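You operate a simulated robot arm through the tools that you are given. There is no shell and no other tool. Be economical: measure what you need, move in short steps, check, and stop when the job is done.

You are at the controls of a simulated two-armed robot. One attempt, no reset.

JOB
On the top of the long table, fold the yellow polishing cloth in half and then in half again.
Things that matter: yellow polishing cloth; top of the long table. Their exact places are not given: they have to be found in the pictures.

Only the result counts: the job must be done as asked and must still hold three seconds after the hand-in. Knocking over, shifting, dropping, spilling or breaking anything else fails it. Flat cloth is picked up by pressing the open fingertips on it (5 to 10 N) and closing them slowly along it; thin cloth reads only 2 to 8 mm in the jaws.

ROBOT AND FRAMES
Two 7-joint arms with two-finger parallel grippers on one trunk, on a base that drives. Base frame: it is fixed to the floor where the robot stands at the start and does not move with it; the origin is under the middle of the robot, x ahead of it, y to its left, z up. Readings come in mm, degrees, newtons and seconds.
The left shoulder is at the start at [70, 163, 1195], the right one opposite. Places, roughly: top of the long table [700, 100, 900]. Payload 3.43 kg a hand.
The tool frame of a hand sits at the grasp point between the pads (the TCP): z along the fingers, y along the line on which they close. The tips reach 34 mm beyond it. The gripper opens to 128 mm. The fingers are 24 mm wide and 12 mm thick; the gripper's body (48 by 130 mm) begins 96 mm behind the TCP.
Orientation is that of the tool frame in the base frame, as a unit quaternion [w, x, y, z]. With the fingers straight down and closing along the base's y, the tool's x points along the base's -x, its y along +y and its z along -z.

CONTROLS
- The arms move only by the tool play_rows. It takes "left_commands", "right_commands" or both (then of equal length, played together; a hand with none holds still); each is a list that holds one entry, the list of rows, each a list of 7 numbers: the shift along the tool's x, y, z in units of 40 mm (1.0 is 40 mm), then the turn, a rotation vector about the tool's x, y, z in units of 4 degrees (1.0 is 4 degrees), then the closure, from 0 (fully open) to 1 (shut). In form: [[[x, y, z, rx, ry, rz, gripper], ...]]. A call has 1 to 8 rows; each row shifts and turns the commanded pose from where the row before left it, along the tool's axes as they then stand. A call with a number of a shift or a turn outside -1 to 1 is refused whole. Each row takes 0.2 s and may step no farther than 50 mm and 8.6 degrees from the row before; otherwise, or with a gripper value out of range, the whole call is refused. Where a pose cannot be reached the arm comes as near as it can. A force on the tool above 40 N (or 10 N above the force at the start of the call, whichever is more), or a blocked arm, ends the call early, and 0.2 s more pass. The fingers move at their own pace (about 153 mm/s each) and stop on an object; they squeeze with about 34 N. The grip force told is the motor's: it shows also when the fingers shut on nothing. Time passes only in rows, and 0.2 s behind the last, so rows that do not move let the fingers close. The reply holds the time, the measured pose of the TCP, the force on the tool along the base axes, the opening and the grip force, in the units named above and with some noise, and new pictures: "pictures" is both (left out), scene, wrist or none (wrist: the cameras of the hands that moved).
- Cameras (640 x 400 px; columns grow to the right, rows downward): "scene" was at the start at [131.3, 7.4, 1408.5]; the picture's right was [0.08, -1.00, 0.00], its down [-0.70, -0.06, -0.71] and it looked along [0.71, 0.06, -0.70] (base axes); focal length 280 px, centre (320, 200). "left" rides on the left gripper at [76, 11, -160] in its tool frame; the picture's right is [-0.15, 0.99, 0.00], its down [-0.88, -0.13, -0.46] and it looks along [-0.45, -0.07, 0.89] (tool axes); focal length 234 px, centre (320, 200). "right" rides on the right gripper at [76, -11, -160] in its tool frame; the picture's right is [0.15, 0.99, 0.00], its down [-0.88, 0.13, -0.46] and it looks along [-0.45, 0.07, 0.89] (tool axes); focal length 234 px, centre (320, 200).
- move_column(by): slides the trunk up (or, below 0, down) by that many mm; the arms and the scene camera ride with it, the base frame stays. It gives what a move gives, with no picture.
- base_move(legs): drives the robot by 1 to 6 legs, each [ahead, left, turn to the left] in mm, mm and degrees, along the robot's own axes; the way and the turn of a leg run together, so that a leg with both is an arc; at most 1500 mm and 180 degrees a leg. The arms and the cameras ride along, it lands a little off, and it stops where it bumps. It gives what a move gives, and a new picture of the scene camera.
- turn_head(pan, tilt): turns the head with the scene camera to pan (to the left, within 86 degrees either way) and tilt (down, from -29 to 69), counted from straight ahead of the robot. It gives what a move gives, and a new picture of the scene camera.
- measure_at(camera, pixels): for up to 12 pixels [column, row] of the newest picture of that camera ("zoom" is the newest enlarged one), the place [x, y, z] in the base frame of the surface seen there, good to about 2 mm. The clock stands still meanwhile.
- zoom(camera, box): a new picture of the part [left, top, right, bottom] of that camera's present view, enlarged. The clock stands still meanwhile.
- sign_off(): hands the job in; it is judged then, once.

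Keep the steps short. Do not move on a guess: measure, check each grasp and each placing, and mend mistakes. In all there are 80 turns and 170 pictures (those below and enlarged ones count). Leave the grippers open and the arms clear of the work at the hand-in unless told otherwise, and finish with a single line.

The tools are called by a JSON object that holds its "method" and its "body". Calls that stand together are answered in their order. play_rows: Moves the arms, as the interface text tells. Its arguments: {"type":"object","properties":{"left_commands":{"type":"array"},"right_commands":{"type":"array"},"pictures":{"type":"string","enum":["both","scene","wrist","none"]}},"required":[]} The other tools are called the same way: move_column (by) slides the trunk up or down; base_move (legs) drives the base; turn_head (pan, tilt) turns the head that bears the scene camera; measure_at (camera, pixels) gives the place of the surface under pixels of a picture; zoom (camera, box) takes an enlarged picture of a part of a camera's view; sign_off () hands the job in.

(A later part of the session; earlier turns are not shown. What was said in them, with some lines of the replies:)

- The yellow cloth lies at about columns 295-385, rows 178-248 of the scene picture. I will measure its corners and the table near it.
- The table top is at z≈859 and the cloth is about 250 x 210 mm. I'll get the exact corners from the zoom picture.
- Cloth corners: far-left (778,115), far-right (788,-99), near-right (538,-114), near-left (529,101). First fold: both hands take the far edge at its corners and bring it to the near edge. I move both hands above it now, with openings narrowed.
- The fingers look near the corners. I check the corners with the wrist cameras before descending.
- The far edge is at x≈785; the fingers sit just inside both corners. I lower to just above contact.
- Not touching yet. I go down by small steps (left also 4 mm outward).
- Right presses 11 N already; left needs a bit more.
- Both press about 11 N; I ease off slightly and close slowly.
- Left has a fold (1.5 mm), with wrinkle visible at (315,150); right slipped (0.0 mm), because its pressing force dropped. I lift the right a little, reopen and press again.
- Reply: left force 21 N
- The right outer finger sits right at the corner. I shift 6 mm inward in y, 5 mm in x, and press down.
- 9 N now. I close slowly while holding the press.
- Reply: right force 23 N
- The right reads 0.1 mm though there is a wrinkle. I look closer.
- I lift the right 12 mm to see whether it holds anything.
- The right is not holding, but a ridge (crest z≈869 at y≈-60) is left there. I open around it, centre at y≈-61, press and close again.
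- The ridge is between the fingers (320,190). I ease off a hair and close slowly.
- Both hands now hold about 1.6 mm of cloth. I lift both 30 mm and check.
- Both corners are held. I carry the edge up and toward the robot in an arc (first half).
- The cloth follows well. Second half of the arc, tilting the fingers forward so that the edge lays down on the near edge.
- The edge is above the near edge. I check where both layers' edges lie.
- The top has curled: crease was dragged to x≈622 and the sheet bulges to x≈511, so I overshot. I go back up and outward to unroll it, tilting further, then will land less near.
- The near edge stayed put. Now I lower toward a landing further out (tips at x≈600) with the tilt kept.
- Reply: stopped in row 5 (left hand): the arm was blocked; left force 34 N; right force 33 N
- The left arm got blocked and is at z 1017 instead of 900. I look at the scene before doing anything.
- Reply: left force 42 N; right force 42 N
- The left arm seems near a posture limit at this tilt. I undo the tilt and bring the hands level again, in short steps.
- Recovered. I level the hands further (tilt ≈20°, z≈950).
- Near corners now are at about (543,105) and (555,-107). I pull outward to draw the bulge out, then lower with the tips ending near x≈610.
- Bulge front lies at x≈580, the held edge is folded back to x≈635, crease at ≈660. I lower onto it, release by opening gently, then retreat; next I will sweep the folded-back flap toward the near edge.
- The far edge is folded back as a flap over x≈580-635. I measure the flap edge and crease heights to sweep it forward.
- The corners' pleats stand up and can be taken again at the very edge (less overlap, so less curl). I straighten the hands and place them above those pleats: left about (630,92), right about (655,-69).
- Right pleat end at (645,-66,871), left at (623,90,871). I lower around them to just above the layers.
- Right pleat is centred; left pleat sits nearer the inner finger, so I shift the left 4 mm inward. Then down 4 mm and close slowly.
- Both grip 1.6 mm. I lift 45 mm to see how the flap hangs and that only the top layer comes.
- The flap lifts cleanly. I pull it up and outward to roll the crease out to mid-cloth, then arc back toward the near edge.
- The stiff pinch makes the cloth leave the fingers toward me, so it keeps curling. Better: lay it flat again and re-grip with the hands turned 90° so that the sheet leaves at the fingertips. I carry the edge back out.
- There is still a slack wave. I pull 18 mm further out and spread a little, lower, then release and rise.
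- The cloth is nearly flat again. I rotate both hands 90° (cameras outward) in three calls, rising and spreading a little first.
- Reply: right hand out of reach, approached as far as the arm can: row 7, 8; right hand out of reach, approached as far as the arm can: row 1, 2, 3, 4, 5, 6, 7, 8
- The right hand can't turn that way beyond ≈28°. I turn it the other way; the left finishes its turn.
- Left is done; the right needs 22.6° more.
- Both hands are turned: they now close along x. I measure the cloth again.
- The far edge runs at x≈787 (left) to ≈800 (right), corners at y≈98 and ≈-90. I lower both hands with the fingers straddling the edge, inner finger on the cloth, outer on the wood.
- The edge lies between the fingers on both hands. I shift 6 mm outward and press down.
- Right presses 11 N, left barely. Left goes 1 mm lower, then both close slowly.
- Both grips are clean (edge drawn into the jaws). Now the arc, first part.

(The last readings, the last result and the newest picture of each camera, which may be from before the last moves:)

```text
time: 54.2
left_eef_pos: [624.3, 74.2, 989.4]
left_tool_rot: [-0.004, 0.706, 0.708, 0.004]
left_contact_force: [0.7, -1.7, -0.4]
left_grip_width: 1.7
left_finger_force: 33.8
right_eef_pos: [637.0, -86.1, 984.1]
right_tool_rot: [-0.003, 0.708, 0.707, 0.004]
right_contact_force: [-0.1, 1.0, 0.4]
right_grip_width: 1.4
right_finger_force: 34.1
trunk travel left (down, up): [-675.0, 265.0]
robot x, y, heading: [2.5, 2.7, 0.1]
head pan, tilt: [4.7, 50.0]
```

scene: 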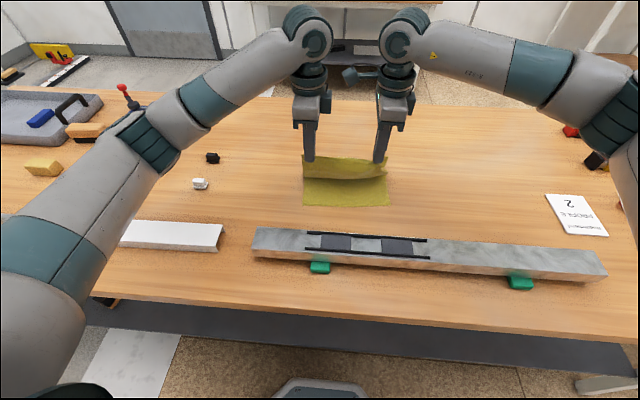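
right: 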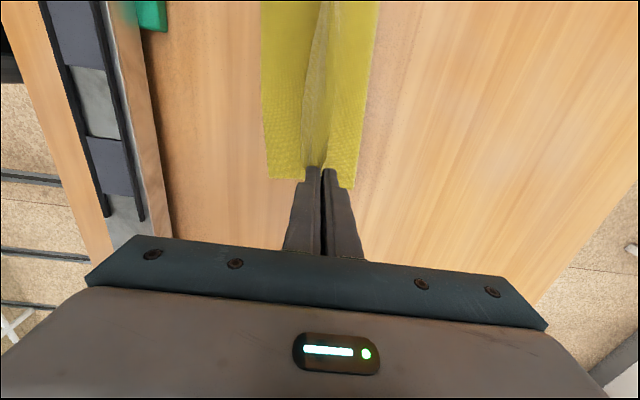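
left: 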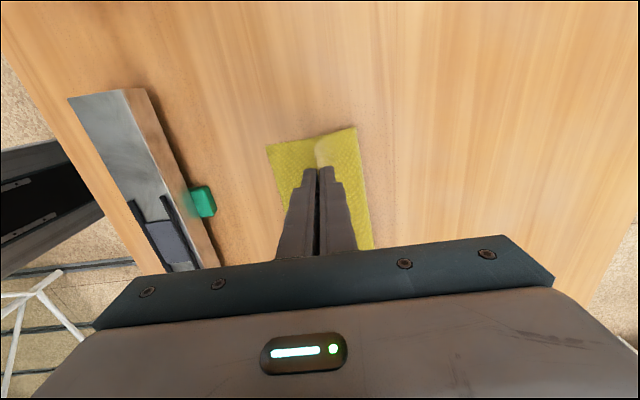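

Much better: the sheet hangs straight from the tips. Check where the near edge and crease are.

{"method": "measure_at", "body": {"camera": "right", "pixels": [[267, 150], [270, 174], [355, 170], [366, 100], [310, 140]]}}

{"method": "measure_at", "body": {"camera": "left", "pixels": [[270, 148], [352, 131], [362, 190], [276, 185], [318, 145]]}}

```text
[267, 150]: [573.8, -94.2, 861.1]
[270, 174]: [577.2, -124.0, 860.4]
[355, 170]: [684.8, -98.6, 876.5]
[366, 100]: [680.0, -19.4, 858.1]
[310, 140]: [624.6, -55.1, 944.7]
```

```text
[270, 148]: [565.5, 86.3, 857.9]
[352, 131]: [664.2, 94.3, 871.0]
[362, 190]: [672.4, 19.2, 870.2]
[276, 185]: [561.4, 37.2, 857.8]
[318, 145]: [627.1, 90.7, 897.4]
```

Near edge now ≈563/573, crease ≈670/684. I lower the edge onto the near edge with a modest tilt.

{"method": "play_rows", "body": {"left_commands": [[[0, -0.2, 0.1, -1, 0, 0, 1], [0, -0.263, 0.183, -1, 0, 0, 1], [0, -0.283, 0.213, -1, 0, 0, 1], [0, -0.307, 0.243, -1, 0, 0, 1], [0, -0.313, 0.275, -1, 0, 0, 1], [0, -0.285, 0.27, 0, 0, 0, 1], [0, -0.213, 0.295, 0, 0, 0, 1], [0, -0.155, 0.21, 0, 0, 0, 1]]], "right_commands": [[[-0.03, -0.2, 0.1, -1, 0, 0, 1], [-0.03, -0.263, 0.183, -1, 0, 0, 1], [-0.03, -0.283, 0.213, -1, 0, 0, 1], [-0.03, -0.307, 0.243, -1, 0, 0, 1], [-0.03, -0.313, 0.275, -1, 0, 0, 1], [-0.03, -0.285, 0.27, 0, 0, 0, 1], [-0.03, -0.213, 0.295, 0, 0, 0, 1], [0, -0.12, 0.115, 0, 0, 0, 1]]]}}

```text
time: 56.0
left_eef_pos: [563.5, 74.3, 903.1]
left_tool_rot: [0.119, 0.697, 0.696, 0.127]
left_contact_force: [0.0, -8.2, 1.7]
left_grip_width: 2.1
left_finger_force: 34.3
right_eef_pos: [575.9, -93.8, 905.4]
right_tool_rot: [0.119, 0.697, 0.696, 0.125]
right_contact_force: [-2.0, 7.2, -0.3]
right_grip_width: 1.7
right_finger_force: 33.9
trunk travel left (down, up): [-675.0, 265.0]
robot x, y, heading: [-0.2, 0.9, 0.4]
head pan, tilt: [4.7, 50.0]
```

scene: 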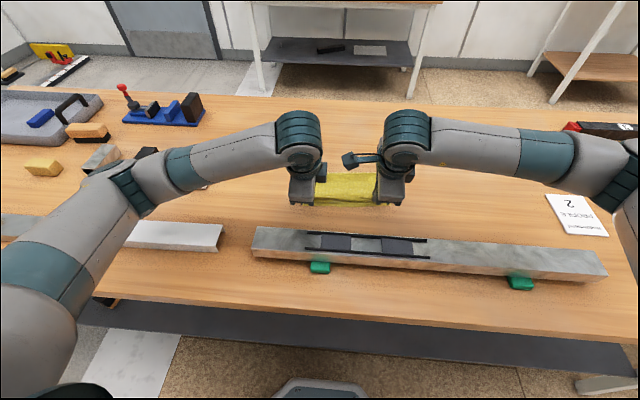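
right: 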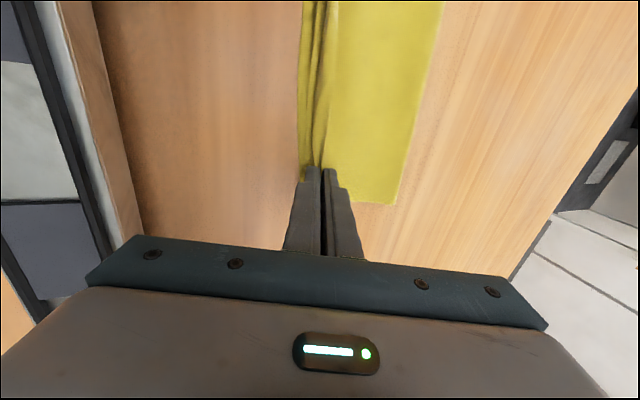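
left: 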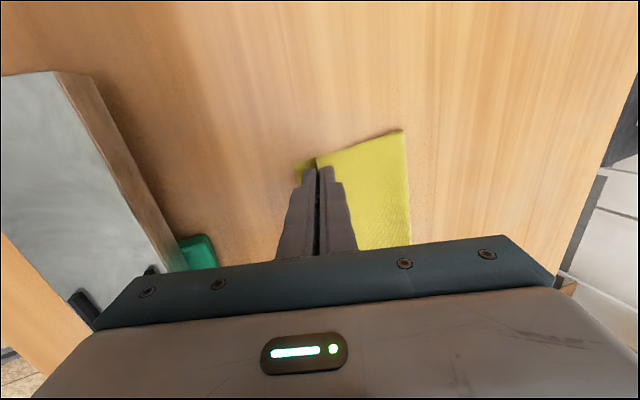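

The edge lies over the near edge, crease out at the far side. I lower a few mm, open gently, and withdraw along the fingers.

{"method": "play_rows", "body": {"left_commands": [[[0, -0.02, 0.07, 0, 0, 0, 1], [0, 0, 0, 0, 0, 0, 0.95], [0, 0, 0, 0, 0, 0, 0.9], [0, 0, 0, 0, 0, 0, 0.84], [0, 0, -0.3, 0, 0, 0, 0.84], [0, 0, -0.8, 0, 0, 0, 0.84], [0, 0, -1, 0, 0, 0, 0.84]]], "right_commands": [[[0, -0.02, 0.12, 0, 0, 0, 1], [0, 0, 0, 0, 0, 0, 0.95], [0, 0, 0, 0, 0, 0, 0.9], [0, 0, 0, 0, 0, 0, 0.84], [0, 0, -0.3, 0, 0, 0, 0.84], [0, 0, -0.8, 0, 0, 0, 0.84], [0, 0, -1, 0, 0, 0, 0.84]]]}}

{"method": "zoom", "body": {"camera": "scene", "box": [280, 130, 408, 220]}}

```text
time: 57.6
left_eef_pos: [534.3, 73.4, 977.5]
left_tool_rot: [0.118, 0.696, 0.697, 0.127]
left_contact_force: [-0.2, -0.6, -0.4]
left_grip_width: 20.8
left_finger_force: 0.2
right_eef_pos: [547.4, -95.1, 980.2]
right_tool_rot: [0.12, 0.697, 0.696, 0.126]
right_contact_force: [0.0, 0.6, -0.4]
right_grip_width: 20.2
right_finger_force: 0.1
trunk travel left (down, up): [-675.0, 265.0]
robot x, y, heading: [-1.4, 2.9, 0.5]
head pan, tilt: [4.7, 50.0]
```

scene: 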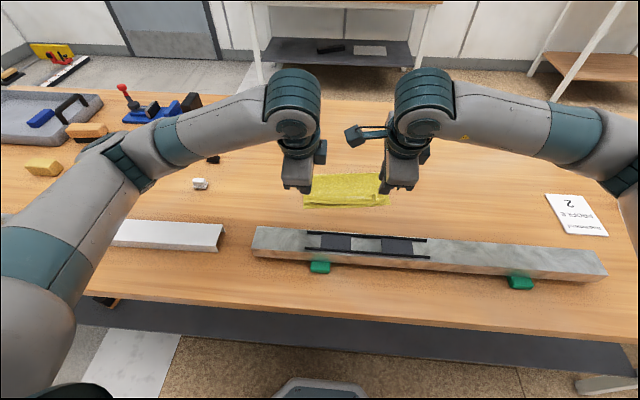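
right: 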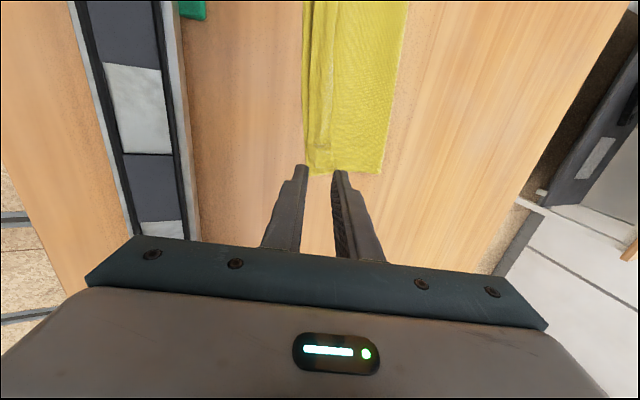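
left: 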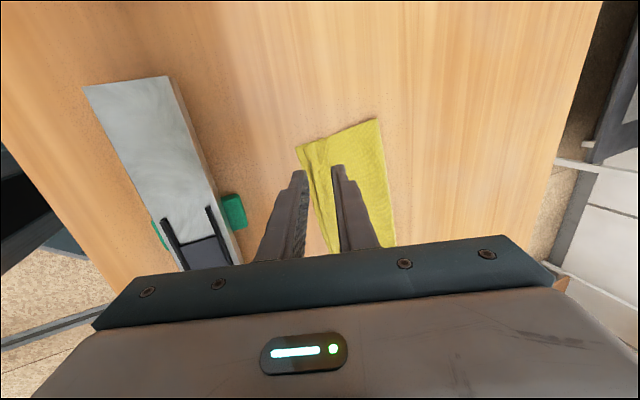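

```text
4.44 times, centred on (344, 175) of scene
```

zoom: 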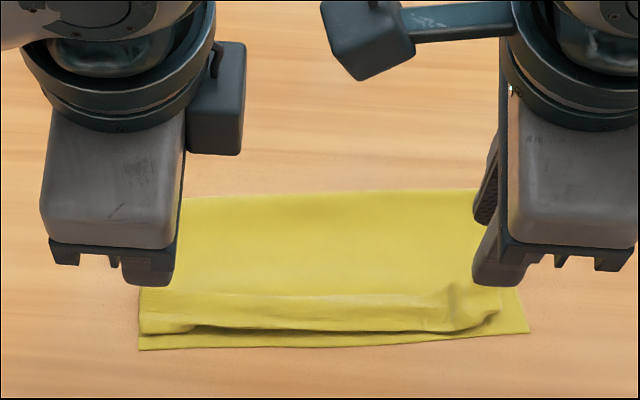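

First fold done: two layers with a small hem near the near edge. I clear the left hand away to the side and straighten/rotate the right hand back (right rises first).

{"method": "play_rows", "body": {"left_commands": [[[0.3, 0, -0.8, 0, 0, 0, 0.5], [0.8, 0, -0.4, 0, 0, 0, 0], [0.9, 0, 0, 0, 0, 0, 0], [0.9, 0, 0, 0, 0, 0, 0], [0.9, 0, 0, 0, 0, 0, 0], [0.9, 0, 0, 0, 0, 0, 0], [0.9, 0, 0, 0, 0, 0, 0], [0.9, 0, 0, 0, 0, 0, 0]]], "right_commands": [[[0, 0, -0.8, 1, 0, 0, 0.7], [-0.3, 0, 0, 1, 0, 0, 0.7], [-0.3, 0, 0, 1, 0, 0, 0.7], [-0.3, 0, 0, 1, 0, 0, 0.7], [-0.3, 0, 0, 1, 0, 0, 0.7], [0, 0, 0, 0, 0, -1, 0.7], [0, 0, 0, 0, 0, -1, 0.7], [0, 0, 0, 0, 0, -1, 0.7]]], "pictures": "scene"}}

{"method": "play_rows", "body": {"right_commands": [[[0, 0, 0, 0, 0, -1, 0.7], [0, 0, 0, 0, 0, -1, 0.7], [0, 0, 0, 0, 0, -1, 0.7], [0, 0, 0, 0, 0, -1, 0.7], [0, 0, 0, 0, 0, -1, 0.7], [0, 0, 0, 0, 0, -1, 0.7], [0, 0, 0, 0, 0, -1, 0.7], [0, 0, 0, 0, 0, -1, 0.7]]], "pictures": "none"}}

{"method": "play_rows", "body": {"right_commands": [[[0, 0, 0, 0, 0, -1, 0.7], [0, 0, 0, 0, 0, -1, 0.7], [0, 0, 0, 0, 0, -1, 0.7], [0, 0, 0, 0, 0, -1, 0.7], [0, 0, 0, 0, 0, -1, 0.7], [0, 0, 0, 0, 0, -1, 0.7], [0, 0, 0, 0, 0, -1, 0.7], [0, 0, 0, 0, 0, -1, 0.7]]], "pictures": "scene"}}

```text
time: 59.4
left_eef_pos: [516.4, 335.2, 1024.5]
left_tool_rot: [0.12, 0.696, 0.696, 0.127]
left_contact_force: [0.8, -0.1, -0.7]
left_grip_width: 128.0
left_finger_force: 0.0
right_eef_pos: [537.6, -142.8, 1011.3]
right_tool_rot: [-0.003, 0.628, 0.778, 0.003]
right_contact_force: [0.6, -0.3, -0.6]
right_grip_width: 38.4
right_finger_force: 0.0
trunk travel left (down, up): [-675.0, 265.0]
robot x, y, heading: [-2.5, 2.9, 0.3]
head pan, tilt: [4.7, 50.0]
```

scene: 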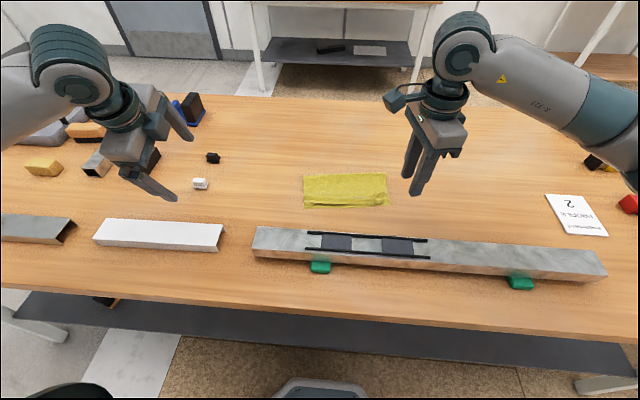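

```text
time: 61.2
left_eef_pos: [519.7, 334.4, 1025.3]
left_tool_rot: [0.119, 0.696, 0.696, 0.128]
left_contact_force: [-0.9, 0.0, -1.1]
left_grip_width: 127.8
left_finger_force: 0.0
right_eef_pos: [537.5, -143.2, 1010.0]
right_tool_rot: [-0.001, 0.39, 0.921, 0.004]
right_contact_force: [0.7, 0.2, -0.2]
right_grip_width: 38.5
right_finger_force: 0.1
trunk travel left (down, up): [-675.0, 265.0]
robot x, y, heading: [1.9, 5.1, 0.2]
head pan, tilt: [4.7, 50.0]
```

```text
time: 63.0
left_eef_pos: [518.8, 334.3, 1024.9]
left_tool_rot: [0.118, 0.697, 0.696, 0.127]
left_contact_force: [1.1, -0.7, 0.3]
left_grip_width: 128.1
left_finger_force: 0.0
right_eef_pos: [538.5, -142.1, 1010.0]
right_tool_rot: [-0.001, 0.121, 0.993, 0.005]
right_contact_force: [0.2, 0.2, -0.2]
right_grip_width: 38.2
right_finger_force: 0.1
trunk travel left (down, up): [-675.0, 265.0]
robot x, y, heading: [0.6, -0.4, -0.1]
head pan, tilt: [4.7, 50.0]
```

scene: 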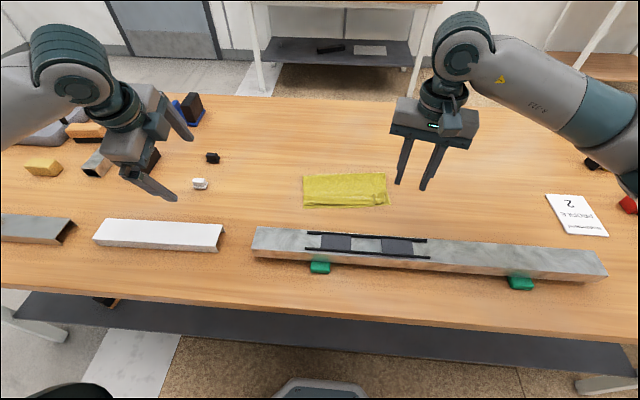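

{"method": "zoom", "body": {"camera": "scene", "box": [292, 160, 400, 220]}}

{"method": "measure_at", "body": {"camera": "zoom", "pixels": [[70, 90], [555, 75], [575, 268], [70, 275], [560, 255], [66, 180], [320, 80], [320, 272], [300, 250], [320, 180], [70, 245], [540, 220]]}}

```text
5.93 times, centred on (346, 190) of scene
```

zoom: 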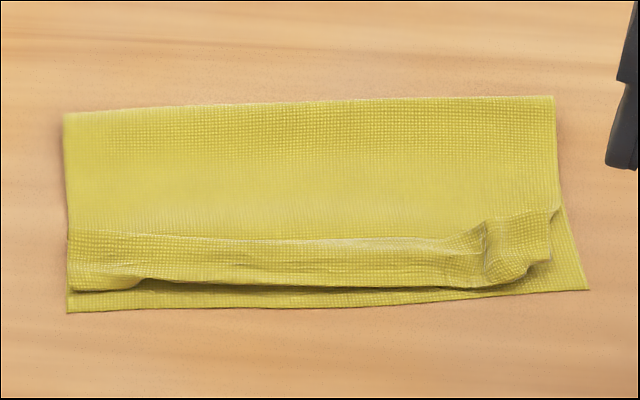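

```text
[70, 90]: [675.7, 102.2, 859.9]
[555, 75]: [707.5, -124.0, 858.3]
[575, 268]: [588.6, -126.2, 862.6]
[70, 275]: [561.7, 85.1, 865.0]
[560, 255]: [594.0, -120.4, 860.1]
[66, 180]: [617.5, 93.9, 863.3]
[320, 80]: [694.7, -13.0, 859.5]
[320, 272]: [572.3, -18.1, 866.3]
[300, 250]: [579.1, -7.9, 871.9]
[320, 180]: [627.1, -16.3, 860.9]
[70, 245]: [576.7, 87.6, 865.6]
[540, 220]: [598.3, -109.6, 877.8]
```

Now about 120 x 210 mm, left edge y≈93, right edge y≈-118. For the second fold the right hand (closing along y) takes the left edge at its middle (x≈608) and carries it to the right edge. I bring it above.

{"method": "play_rows", "body": {"right_commands": [[[0, 0, 0, 0, 0, -1, 0.69], [0, 0, 0, 0, 0, -1, 0.69], [0, 0, 0, 0, 0, -1, 0.69], [0, 0, 0, 0, 0, -0.5, 0.69], [-0.2, 0.9, 0, 0, 0, 0, 0.69], [-0.2, 0.9, 0, 0, 0, 0, 0.69], [-0.2, 0.9, 0, 0, 0, 0, 0.69], [-0.2, 0.9, 0, 0, 0, 0, 0.69]]], "pictures": "none"}}

{"method": "play_rows", "body": {"right_commands": [[[-0.238, 0.556, 0.375, 0, 0, 0, 0.69], [-0.238, 0.556, 0.375, 0, 0, 0, 0.69], [-0.238, 0.556, 0.375, 0, 0, 0, 0.69], [-0.238, 0.556, 0.375, 0, 0, 0, 0.69], [0, 0, 0, 0, 0, 0, 0.69]]]}}

```text
time: 64.8
left_eef_pos: [518.9, 335.6, 1024.0]
left_tool_rot: [0.119, 0.697, 0.696, 0.126]
left_contact_force: [-0.5, 0.2, -0.5]
left_grip_width: 127.8
left_finger_force: 0.0
right_eef_pos: [570.9, 1.9, 1008.5]
right_tool_rot: [0.0, 0.0, 1.0, 0.003]
right_contact_force: [0.0, 0.4, 0.9]
right_grip_width: 39.7
right_finger_force: 0.0
trunk travel left (down, up): [-675.0, 265.0]
robot x, y, heading: [-0.9, 0.8, 0.2]
head pan, tilt: [4.7, 50.0]
```

```text
time: 66.0
left_eef_pos: [518.5, 332.5, 1025.0]
left_tool_rot: [0.118, 0.697, 0.696, 0.128]
left_contact_force: [0.3, 0.1, -0.1]
left_grip_width: 128.2
left_finger_force: 0.1
right_eef_pos: [608.5, 89.5, 952.2]
right_tool_rot: [0.001, 0.0, 1.0, 0.005]
right_contact_force: [-0.1, -0.3, 0.1]
right_grip_width: 39.7
right_finger_force: 0.0
trunk travel left (down, up): [-675.0, 265.0]
robot x, y, heading: [6.6, 0.1, 0.1]
head pan, tilt: [4.7, 50.0]
```

scene: 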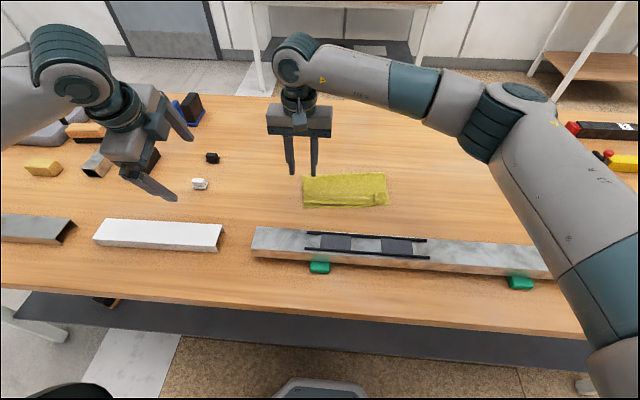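
right: 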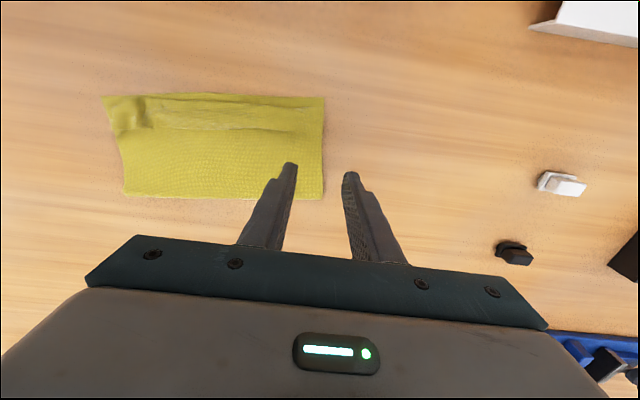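

{"method": "measure_at", "body": {"camera": "right", "pixels": [[321, 100], [321, 130], [320, 160], [319, 190], [128, 192], [108, 100], [250, 128], [215, 100]]}}

{"method": "zoom", "body": {"camera": "right", "box": [90, 80, 350, 220]}}

```text
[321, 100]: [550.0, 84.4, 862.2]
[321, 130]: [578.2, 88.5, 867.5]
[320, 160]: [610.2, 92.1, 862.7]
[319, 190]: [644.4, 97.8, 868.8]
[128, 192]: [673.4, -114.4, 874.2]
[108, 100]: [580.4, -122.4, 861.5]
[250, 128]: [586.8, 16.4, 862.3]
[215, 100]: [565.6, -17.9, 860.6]
```

```text
2.46 times, centred on (220, 150) of right
```

zoom: 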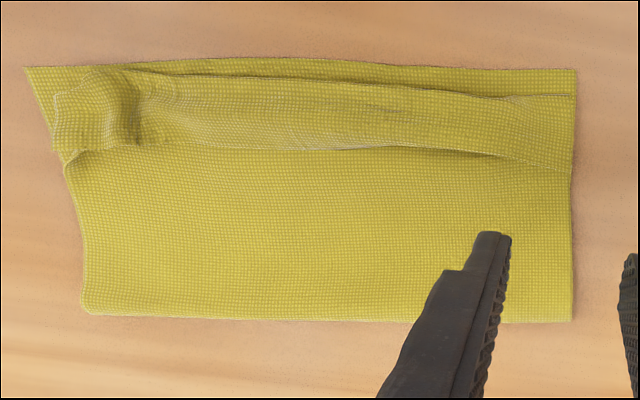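

The left edge runs at y≈91 here; the fingers straddle it (inner on the cloth, outer on wood). I descend.

{"method": "play_rows", "body": {"right_commands": [[[0.05, 0.05, 0.5, 0, 0, 0, 0.69], [0.05, 0, 0.5, 0, 0, 0, 0.69], [0, 0, 0.3, 0, 0, 0, 0.69], [0, 0, 0.1, 0, 0, 0, 0.69], [0, 0, 0.02, 0, 0, 0, 0.69], [0, 0, 0, 0, 0, 0, 0.69]]], "pictures": "wrist"}}

```text
time: 67.4
left_eef_pos: [519.0, 334.2, 1024.7]
left_tool_rot: [0.119, 0.696, 0.696, 0.127]
left_contact_force: [0.7, -0.2, 0.3]
left_grip_width: 128.2
left_finger_force: 0.0
right_eef_pos: [604.0, 92.8, 895.8]
right_tool_rot: [0.001, 0.001, 1.0, 0.005]
right_contact_force: [1.6, -0.4, 8.2]
right_grip_width: 40.0
right_finger_force: 0.0
trunk travel left (down, up): [-675.0, 265.0]
robot x, y, heading: [2.6, -1.0, 0.1]
head pan, tilt: [4.7, 50.0]
```

right: 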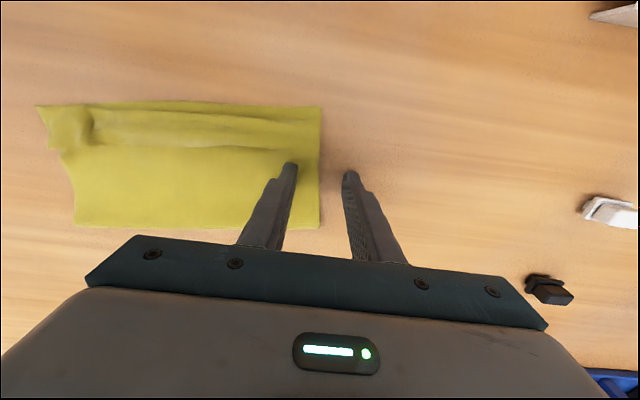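

8 N and the edge is mid-jaw. I close slowly.

{"method": "play_rows", "body": {"right_commands": [[[0, 0, 0.01, 0, 0, 0, 0.72], [0, 0, 0, 0, 0, 0, 0.77], [0, 0, 0, 0, 0, 0, 0.82], [0, 0, 0, 0, 0, 0, 0.87], [0, 0, 0, 0, 0, 0, 0.91], [0, 0, 0, 0, 0, 0, 0.95], [0, 0, 0, 0, 0, 0, 1], [0, 0, 0, 0, 0, 0, 1]]], "pictures": "wrist"}}

{"method": "zoom", "body": {"camera": "right", "box": [220, 90, 420, 230]}}

```text
time: 69.2
left_eef_pos: [517.9, 333.8, 1025.3]
left_tool_rot: [0.119, 0.696, 0.696, 0.128]
left_contact_force: [0.0, -0.3, -0.1]
left_grip_width: 128.1
left_finger_force: 0.0
right_eef_pos: [603.0, 92.6, 894.4]
right_tool_rot: [0.0, -0.001, 1.0, 0.006]
right_contact_force: [0.9, -0.3, 15.6]
right_grip_width: 1.6
right_finger_force: 34.0
trunk travel left (down, up): [-675.0, 265.0]
robot x, y, heading: [2.7, 2.3, 0.1]
head pan, tilt: [4.7, 50.0]
```

right: 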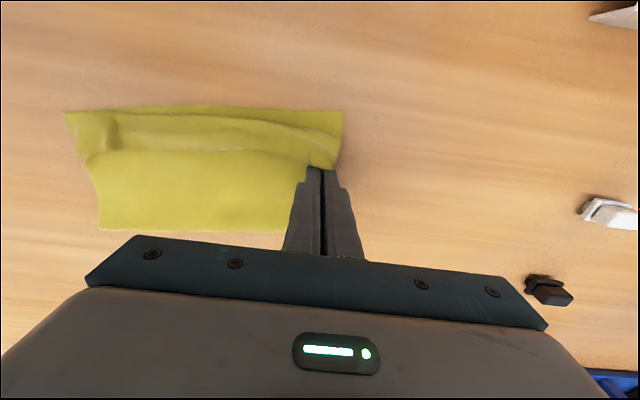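

```text
2.86 times, centred on (320, 160) of right
```

zoom: 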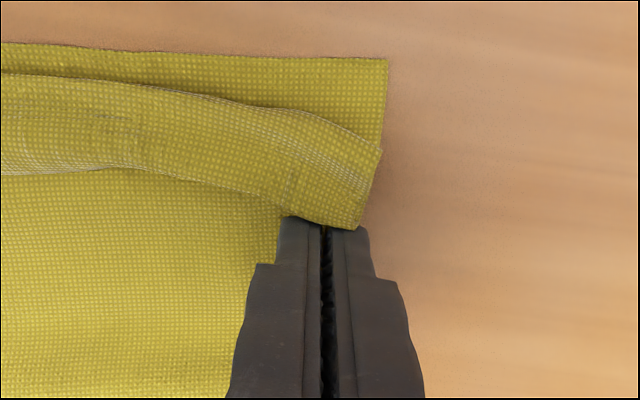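

Held 1.6 mm. I lift 30 mm to see whether both layers come.

{"method": "play_rows", "body": {"right_commands": [[[0, 0, -0.25, 0, 0, 0, 1], [0, 0, -0.5, 0, 0, 0, 1], [0, 0, 0, 0, 0, 0, 1]]]}}

{"method": "zoom", "body": {"camera": "right", "box": [220, 90, 420, 230]}}

{"method": "zoom", "body": {"camera": "scene", "box": [280, 150, 400, 220]}}

```text
time: 70.0
left_eef_pos: [519.3, 333.8, 1025.1]
left_tool_rot: [0.118, 0.696, 0.696, 0.127]
left_contact_force: [-0.2, 0.4, -0.3]
left_grip_width: 128.0
left_finger_force: 0.1
right_eef_pos: [605.4, 92.0, 923.3]
right_tool_rot: [0.0, -0.001, 1.0, 0.004]
right_contact_force: [-0.6, -0.4, -0.4]
right_grip_width: 1.7
right_finger_force: 33.7
trunk travel left (down, up): [-675.0, 265.0]
robot x, y, heading: [1.0, 4.3, 0.3]
head pan, tilt: [4.7, 50.0]
```

scene: 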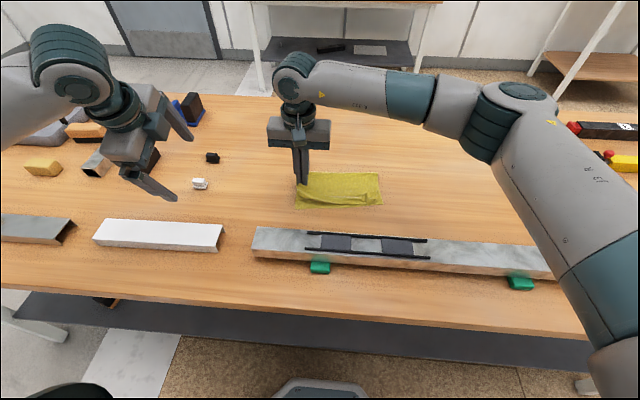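
right: 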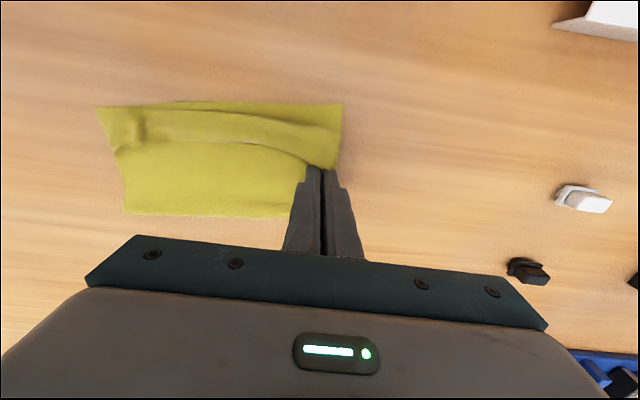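

```text
2.86 times, centred on (320, 160) of right
```

zoom: 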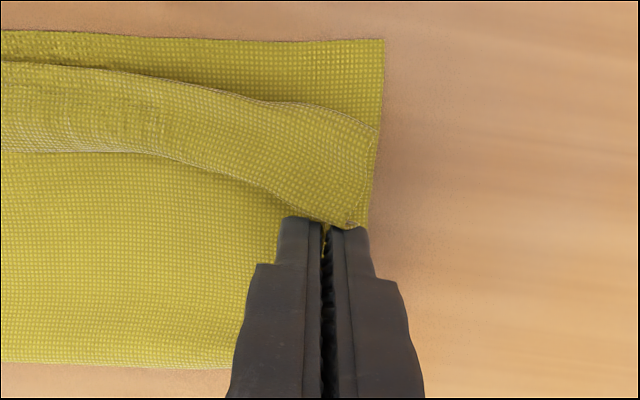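

```text
5.33 times, centred on (340, 185) of scene
```

zoom: 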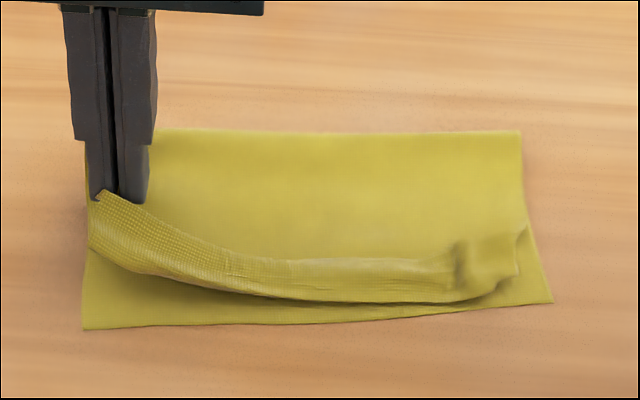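

Only the top layer came (the lower near corner stayed on the table). I put it back down, release, and look.

{"method": "play_rows", "body": {"right_commands": [[[0, 0, 0.4, 0, 0, 0, 1], [0, 0.05, 0.22, 0, 0, 0, 1], [0, 0, 0, 0, 0, 0, 0.9], [0, 0, 0, 0, 0, 0, 0.75], [0, 0, -0.4, 0, 0, 0, 0.69], [0, 0, -0.4, 1, 0, 0, 0.69], [0, 0, 0, 0.2, 0, 0, 0.69]]], "pictures": "wrist"}}

{"method": "zoom", "body": {"camera": "right", "box": [200, 80, 420, 234]}}

{"method": "measure_at", "body": {"camera": "zoom", "pixels": [[310, 60], [330, 120], [330, 160], [345, 200], [350, 240], [350, 300], [350, 340], [250, 330], [300, 250]]}}

```text
time: 71.6
left_eef_pos: [518.2, 333.5, 1023.4]
left_tool_rot: [0.119, 0.696, 0.697, 0.127]
left_contact_force: [-0.4, 0.7, 0.7]
left_grip_width: 127.8
left_finger_force: 0.1
right_eef_pos: [603.2, 94.7, 930.3]
right_tool_rot: [0.001, 0.0, 0.999, -0.037]
right_contact_force: [0.3, -1.0, 0.2]
right_grip_width: 39.9
right_finger_force: 0.1
trunk travel left (down, up): [-675.0, 265.0]
robot x, y, heading: [4.2, 5.5, 0.1]
head pan, tilt: [4.7, 50.0]
```

right: 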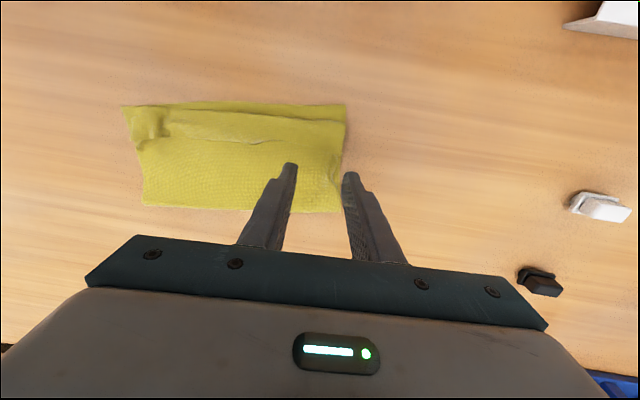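

```text
2.60 times, centred on (310, 157) of right
```

zoom: 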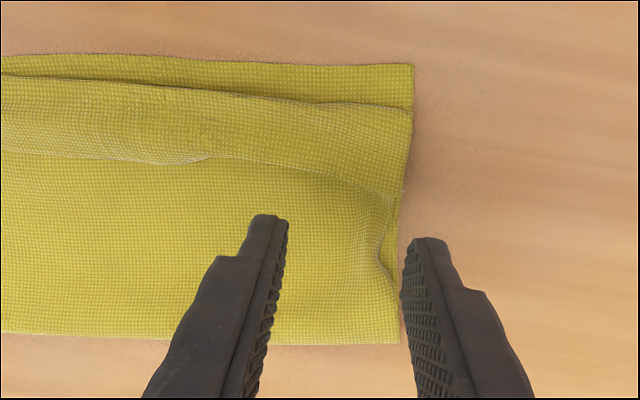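

```text
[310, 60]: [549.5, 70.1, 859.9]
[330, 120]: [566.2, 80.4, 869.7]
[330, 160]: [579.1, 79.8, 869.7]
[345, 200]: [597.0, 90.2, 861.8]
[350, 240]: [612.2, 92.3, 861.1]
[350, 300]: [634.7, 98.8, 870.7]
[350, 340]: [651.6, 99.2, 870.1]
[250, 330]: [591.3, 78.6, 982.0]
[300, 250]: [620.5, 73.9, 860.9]
```

The left edge lies at y≈108 now. I set a small tilt (outer finger ~2.5 mm lower), centre at y≈104 with 48 mm opening, and go down until contact.

{"method": "play_rows", "body": {"right_commands": [[[0, 0.23, 0, -0.55, 0, 0, 0.625], [0, 0, 0.5, 0, 0, 0, 0.625], [0, 0, 0.3, 0, 0, 0, 0.625], [0, 0, 0.06, 0, 0, 0, 0.625], [0, 0, 0.02, 0, 0, 0, 0.625], [0, 0, 0, 0, 0, 0, 0.625]]], "pictures": "wrist"}}

```text
time: 73.0
left_eef_pos: [518.9, 333.4, 1024.4]
left_tool_rot: [0.118, 0.696, 0.696, 0.128]
left_contact_force: [1.0, 0.7, 0.4]
left_grip_width: 128.1
left_finger_force: 0.0
right_eef_pos: [605.1, 103.9, 894.8]
right_tool_rot: [0.001, 0.0, 1.0, -0.019]
right_contact_force: [-0.7, -0.3, 0.4]
right_grip_width: 48.0
right_finger_force: 0.1
trunk travel left (down, up): [-675.0, 265.0]
robot x, y, heading: [-1.6, 1.6, 0.2]
head pan, tilt: [4.7, 50.0]
```

right: 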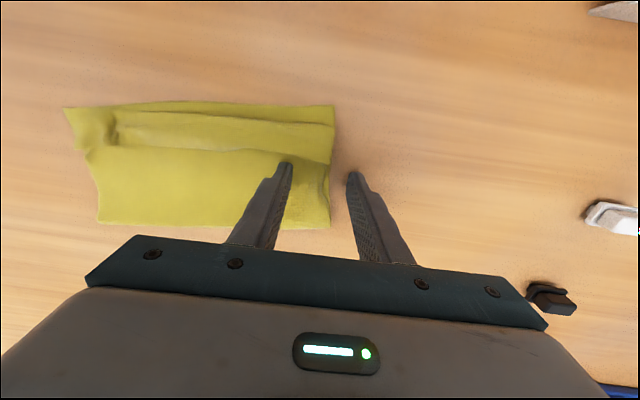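

{"method": "play_rows", "body": {"right_commands": [[[0, 0, 0.03, 0, 0, 0, 0.625], [0, 0, 0.01, 0, 0, 0, 0.625]]], "pictures": "none"}}

```text
time: 73.6
left_eef_pos: [518.6, 333.3, 1024.3]
left_tool_rot: [0.119, 0.697, 0.696, 0.127]
left_contact_force: [-1.1, -0.4, 0.1]
left_grip_width: 128.0
left_finger_force: 0.1
right_eef_pos: [603.9, 102.9, 895.1]
right_tool_rot: [0.001, 0.0, 1.0, -0.017]
right_contact_force: [5.9, 1.6, 10.7]
right_grip_width: 48.0
right_finger_force: 0.4
trunk travel left (down, up): [-675.0, 265.0]
robot x, y, heading: [2.6, 0.4, 0.4]
head pan, tilt: [4.7, 50.0]
```

Contact with 10.7 N. Now I sweep the outer finger inward while the inner one stays in place.

{"method": "play_rows", "body": {"right_commands": [[[0, -0.08, 0, 0, 0, 0, 0.675], [0, -0.08, 0.005, 0, 0, 0, 0.725], [0, -0.08, 0.005, 0, 0, 0, 0.775], [0, -0.08, 0, 0, 0, 0, 0.825], [0, -0.08, 0, 0, 0, 0, 0.875], [0, -0.08, 0, 0, 0, 0, 0.925], [0, -0.08, 0, 0, 0, 0, 0.97], [0, -0.03, 0, 0, 0, 0, 1]]], "pictures": "wrist"}}

{"method": "zoom", "body": {"camera": "right", "box": [200, 80, 420, 234]}}

```text
time: 75.4
left_eef_pos: [517.9, 333.5, 1024.3]
left_tool_rot: [0.119, 0.696, 0.696, 0.128]
left_contact_force: [-0.2, 0.0, 0.6]
left_grip_width: 128.2
left_finger_force: 0.1
right_eef_pos: [603.1, 80.1, 894.6]
right_tool_rot: [0.0, 0.001, 1.0, -0.018]
right_contact_force: [-0.4, 2.6, 11.2]
right_grip_width: 2.5
right_finger_force: 34.4
trunk travel left (down, up): [-675.0, 265.0]
robot x, y, heading: [1.2, 2.6, 0.2]
head pan, tilt: [4.7, 50.0]
```

right: 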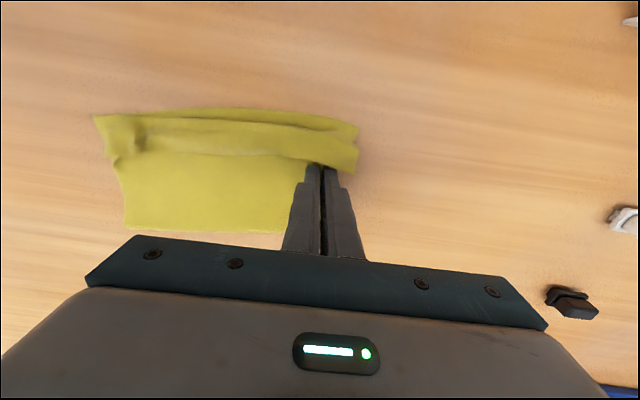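

```text
2.60 times, centred on (310, 157) of right
```

zoom: 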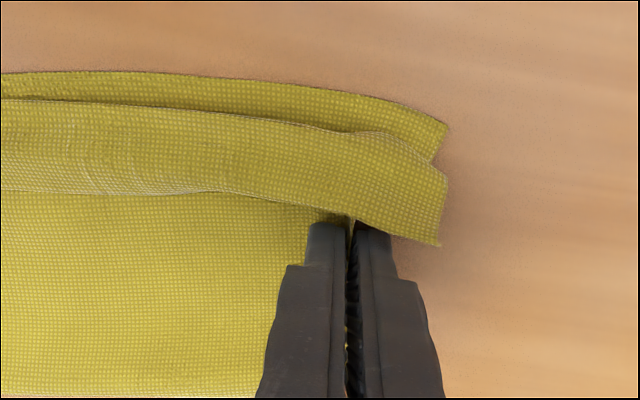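

2.5 mm now, and the lower layer's edge is deformed as well. I lift 35 mm and look.

{"method": "play_rows", "body": {"right_commands": [[[0, 0, -0.25, 0, 0, 0, 1], [0, 0, -0.6, 0, 0, 0, 1], [0, 0, 0, 0, 0, 0, 1]]], "pictures": "wrist"}}

{"method": "zoom", "body": {"camera": "scene", "box": [280, 150, 400, 220]}}

```text
time: 76.2
left_eef_pos: [518.9, 333.9, 1024.2]
left_tool_rot: [0.118, 0.697, 0.696, 0.127]
left_contact_force: [-0.2, -0.6, 0.2]
left_grip_width: 128.0
left_finger_force: 0.1
right_eef_pos: [604.5, 81.1, 928.6]
right_tool_rot: [0.0, 0.0, 1.0, -0.018]
right_contact_force: [0.7, 0.1, 0.2]
right_grip_width: 2.3
right_finger_force: 34.2
trunk travel left (down, up): [-675.0, 265.0]
robot x, y, heading: [-1.5, -2.4, 0.4]
head pan, tilt: [4.7, 50.0]
```

right: 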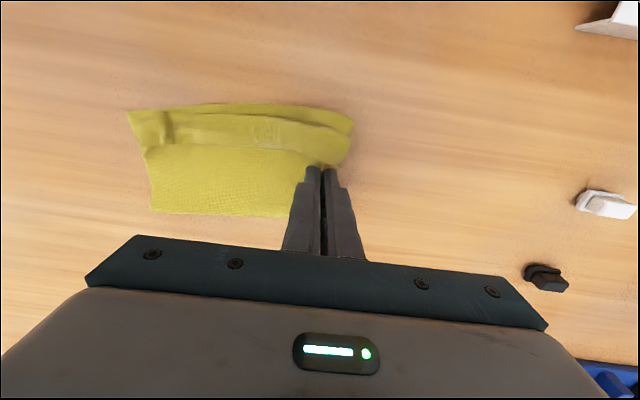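

```text
5.33 times, centred on (340, 185) of scene
```

zoom: 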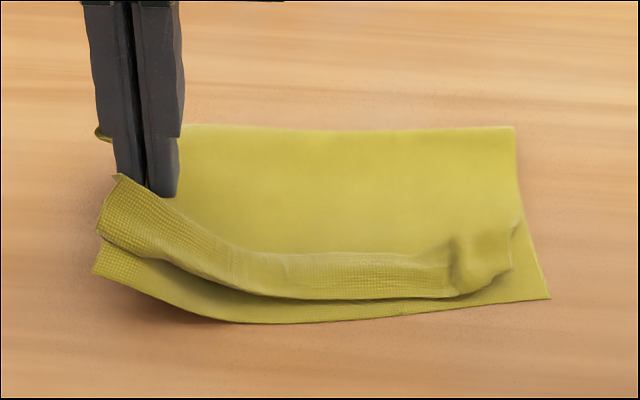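

Both layers are held. I carry the edge over in an arc to the right edge, tilting slightly.

{"method": "play_rows", "body": {"right_commands": [[[-0.06, -0.39, -0.44, 0, 0, 0, 1], [-0.06, -0.565, -0.43, 0, 0, 0, 1], [-0.06, -0.757, -0.225, -1, 0, 0, 1], [-0.06, -0.8, -0.03, -1, 0, 0, 1], [-0.06, -0.772, 0.17, -1, 0, 0, 1], [-0.06, -0.66, 0.29, -1, 0, 0, 1], [-0.06, -0.5, 0.34, -1, 0, 0, 1], [-0.06, -0.31, 0.32, 0, 0, 0, 1]]]}}

{"method": "zoom", "body": {"camera": "scene", "box": [280, 140, 420, 220]}}

```text
time: 78.0
left_eef_pos: [519.0, 335.1, 1024.4]
left_tool_rot: [0.119, 0.696, 0.697, 0.128]
left_contact_force: [-0.3, -0.4, 0.4]
left_grip_width: 128.2
left_finger_force: 0.0
right_eef_pos: [621.4, -98.0, 913.5]
right_tool_rot: [0.0, 0.0, 0.988, 0.156]
right_contact_force: [-0.1, 1.0, 0.1]
right_grip_width: 2.5
right_finger_force: 34.2
trunk travel left (down, up): [-675.0, 265.0]
robot x, y, heading: [-1.2, -1.7, 0.1]
head pan, tilt: [4.7, 50.0]
```

scene: 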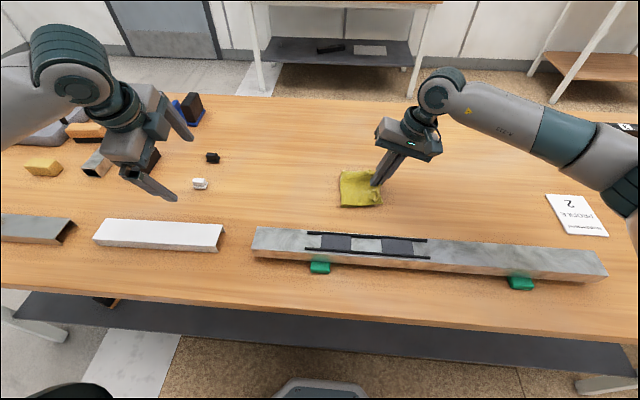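
right: 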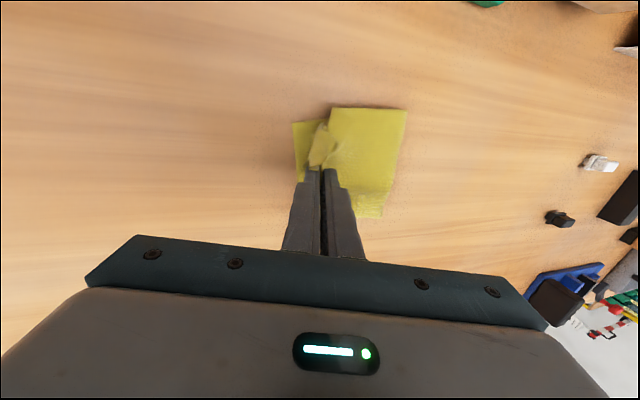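

```text
4.57 times, centred on (350, 180) of scene
```

zoom: 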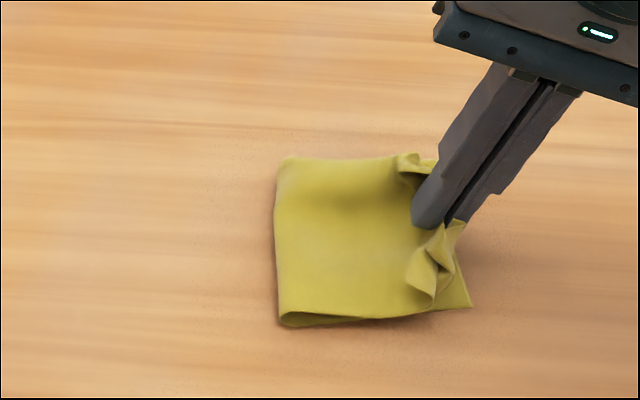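

A neat square with its edge above the right edge. I lower 10 mm, open gently and withdraw along the fingers.

{"method": "play_rows", "body": {"right_commands": [[[0, -0.06, 0.15, 0, 0, 0, 1], [0, -0.04, 0.09, 0, 0, 0, 1], [0, 0, 0, 0, 0, 0, 0.95], [0, 0, 0, 0, 0, 0, 0.9], [0, 0, 0, 0, 0, 0, 0.85], [0, 0, -0.4, 0, 0, 0, 0.85], [0, 0, -0.9, 0, 0, 0, 0.85], [0, 0, -1, 0, 0, 0, 0.85]]]}}

{"method": "zoom", "body": {"camera": "scene", "box": [280, 140, 420, 220]}}

{"method": "zoom", "body": {"camera": "right", "box": [240, 60, 460, 240]}}

```text
time: 79.8
left_eef_pos: [518.2, 333.2, 1024.3]
left_tool_rot: [0.119, 0.697, 0.695, 0.128]
left_contact_force: [0.2, -0.2, 0.1]
left_grip_width: 128.2
left_finger_force: 0.0
right_eef_pos: [622.7, -127.6, 992.6]
right_tool_rot: [0.0, -0.001, 0.988, 0.155]
right_contact_force: [-1.1, 0.1, 0.5]
right_grip_width: 19.3
right_finger_force: 0.0
trunk travel left (down, up): [-675.0, 265.0]
robot x, y, heading: [-1.1, 2.4, 0.1]
head pan, tilt: [4.7, 50.0]
```

scene: 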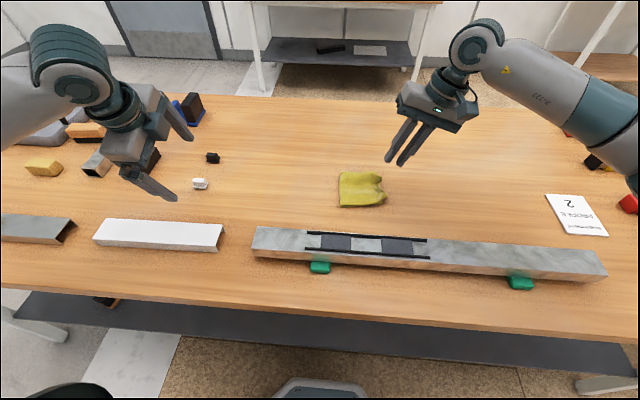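
right: 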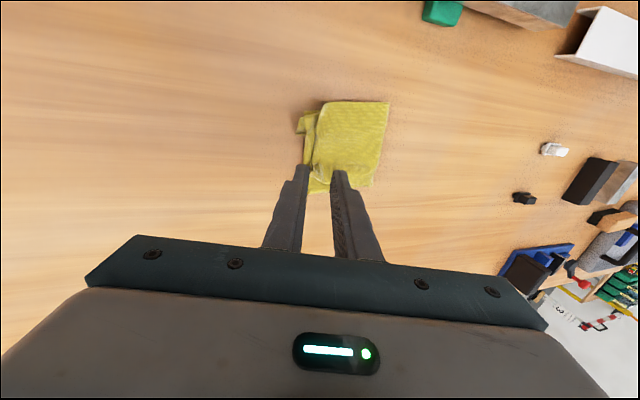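

```text
4.57 times, centred on (350, 180) of scene
```

zoom: 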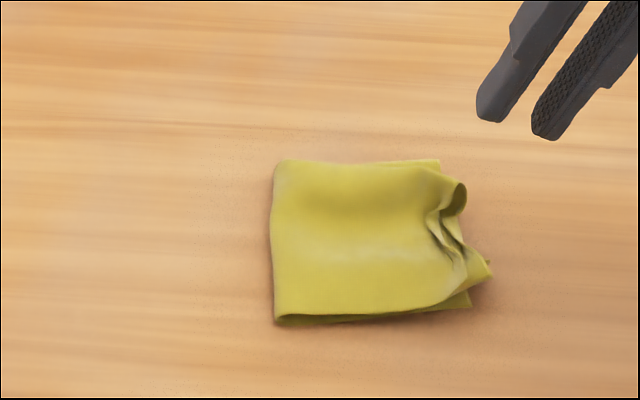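

```text
2.22 times, centred on (350, 150) of right
```

zoom: 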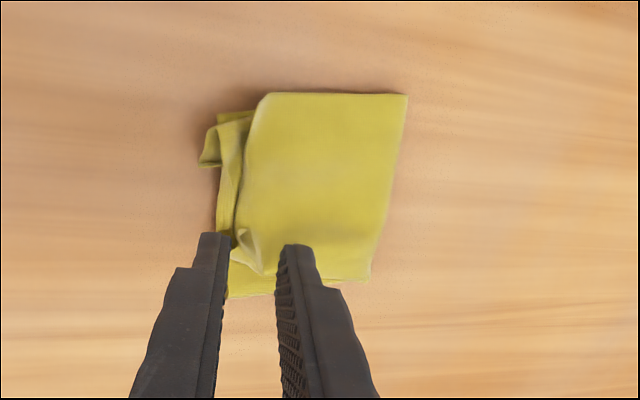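

A clean quarter square. I measure its extent and height.

{"method": "measure_at", "body": {"camera": "right", "pixels": [[325, 105], [385, 105], [372, 180], [345, 135], [360, 110], [365, 150], [330, 165], [303, 128], [318, 185], [308, 150]]}}

```text
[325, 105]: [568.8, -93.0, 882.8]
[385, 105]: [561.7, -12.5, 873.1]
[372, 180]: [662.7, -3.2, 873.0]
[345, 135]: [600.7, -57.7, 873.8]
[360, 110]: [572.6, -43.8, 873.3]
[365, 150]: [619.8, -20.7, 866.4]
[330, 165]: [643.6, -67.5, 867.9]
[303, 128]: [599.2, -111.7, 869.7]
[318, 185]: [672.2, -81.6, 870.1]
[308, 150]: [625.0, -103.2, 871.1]
```

The stack measures about 115 x 120 mm and is up to ~20 mm high, right next to a quarter of the original. I move the right hand clear with the gripper open and check once more.

{"method": "play_rows", "body": {"right_commands": [[[0, 0, -0.8, 0, 0, 0, 0.8], [0, -0.9, -0.2, 0, 0, 0, 0.5], [0, -0.9, 0, 0, 0, 0, 0], [0, -0.9, 0, 0, 0, 0, 0], [0, -0.9, 0, 0, 0, 0, 0], [0, 0, 0, 0, 0, 0, 0]]], "pictures": "scene"}}

{"method": "zoom", "body": {"camera": "scene", "box": [300, 150, 420, 220]}}

```text
time: 81.2
left_eef_pos: [519.0, 334.1, 1024.3]
left_tool_rot: [0.12, 0.696, 0.697, 0.127]
left_contact_force: [-0.4, 0.0, 0.2]
left_grip_width: 127.8
left_finger_force: 0.2
right_eef_pos: [625.1, -276.3, 987.4]
right_tool_rot: [0.0, 0.0, 0.988, 0.156]
right_contact_force: [0.0, -0.2, 0.0]
right_grip_width: 127.7
right_finger_force: 0.0
trunk travel left (down, up): [-675.0, 265.0]
robot x, y, heading: [2.6, 4.2, 0.5]
head pan, tilt: [4.7, 50.0]
```

scene: 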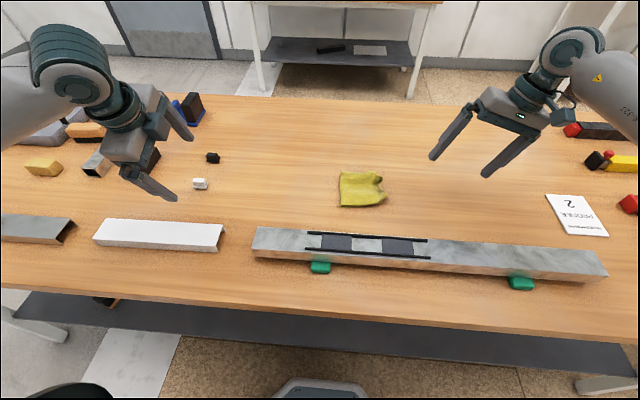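

```text
5.33 times, centred on (360, 185) of scene
```

zoom: 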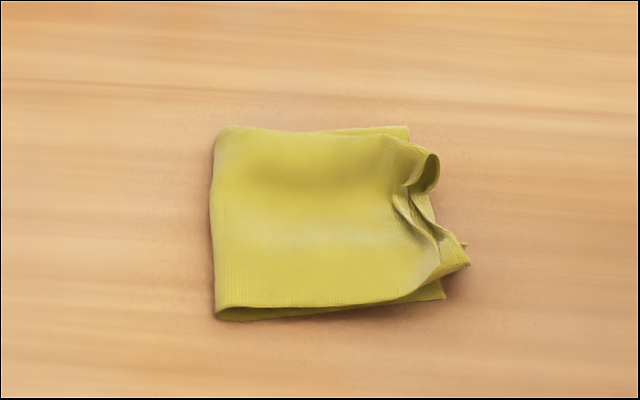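

The fold holds its shape, nothing else was disturbed, and both grippers are open and clear. I hand in.

{"method": "sign_off", "body": {}}

```text
The job is handed in.
```

The yellow polishing cloth is folded in half twice on the long table, about 115 x 120 mm, with one slightly puckered edge; it was handed in with nothing else seen to move.
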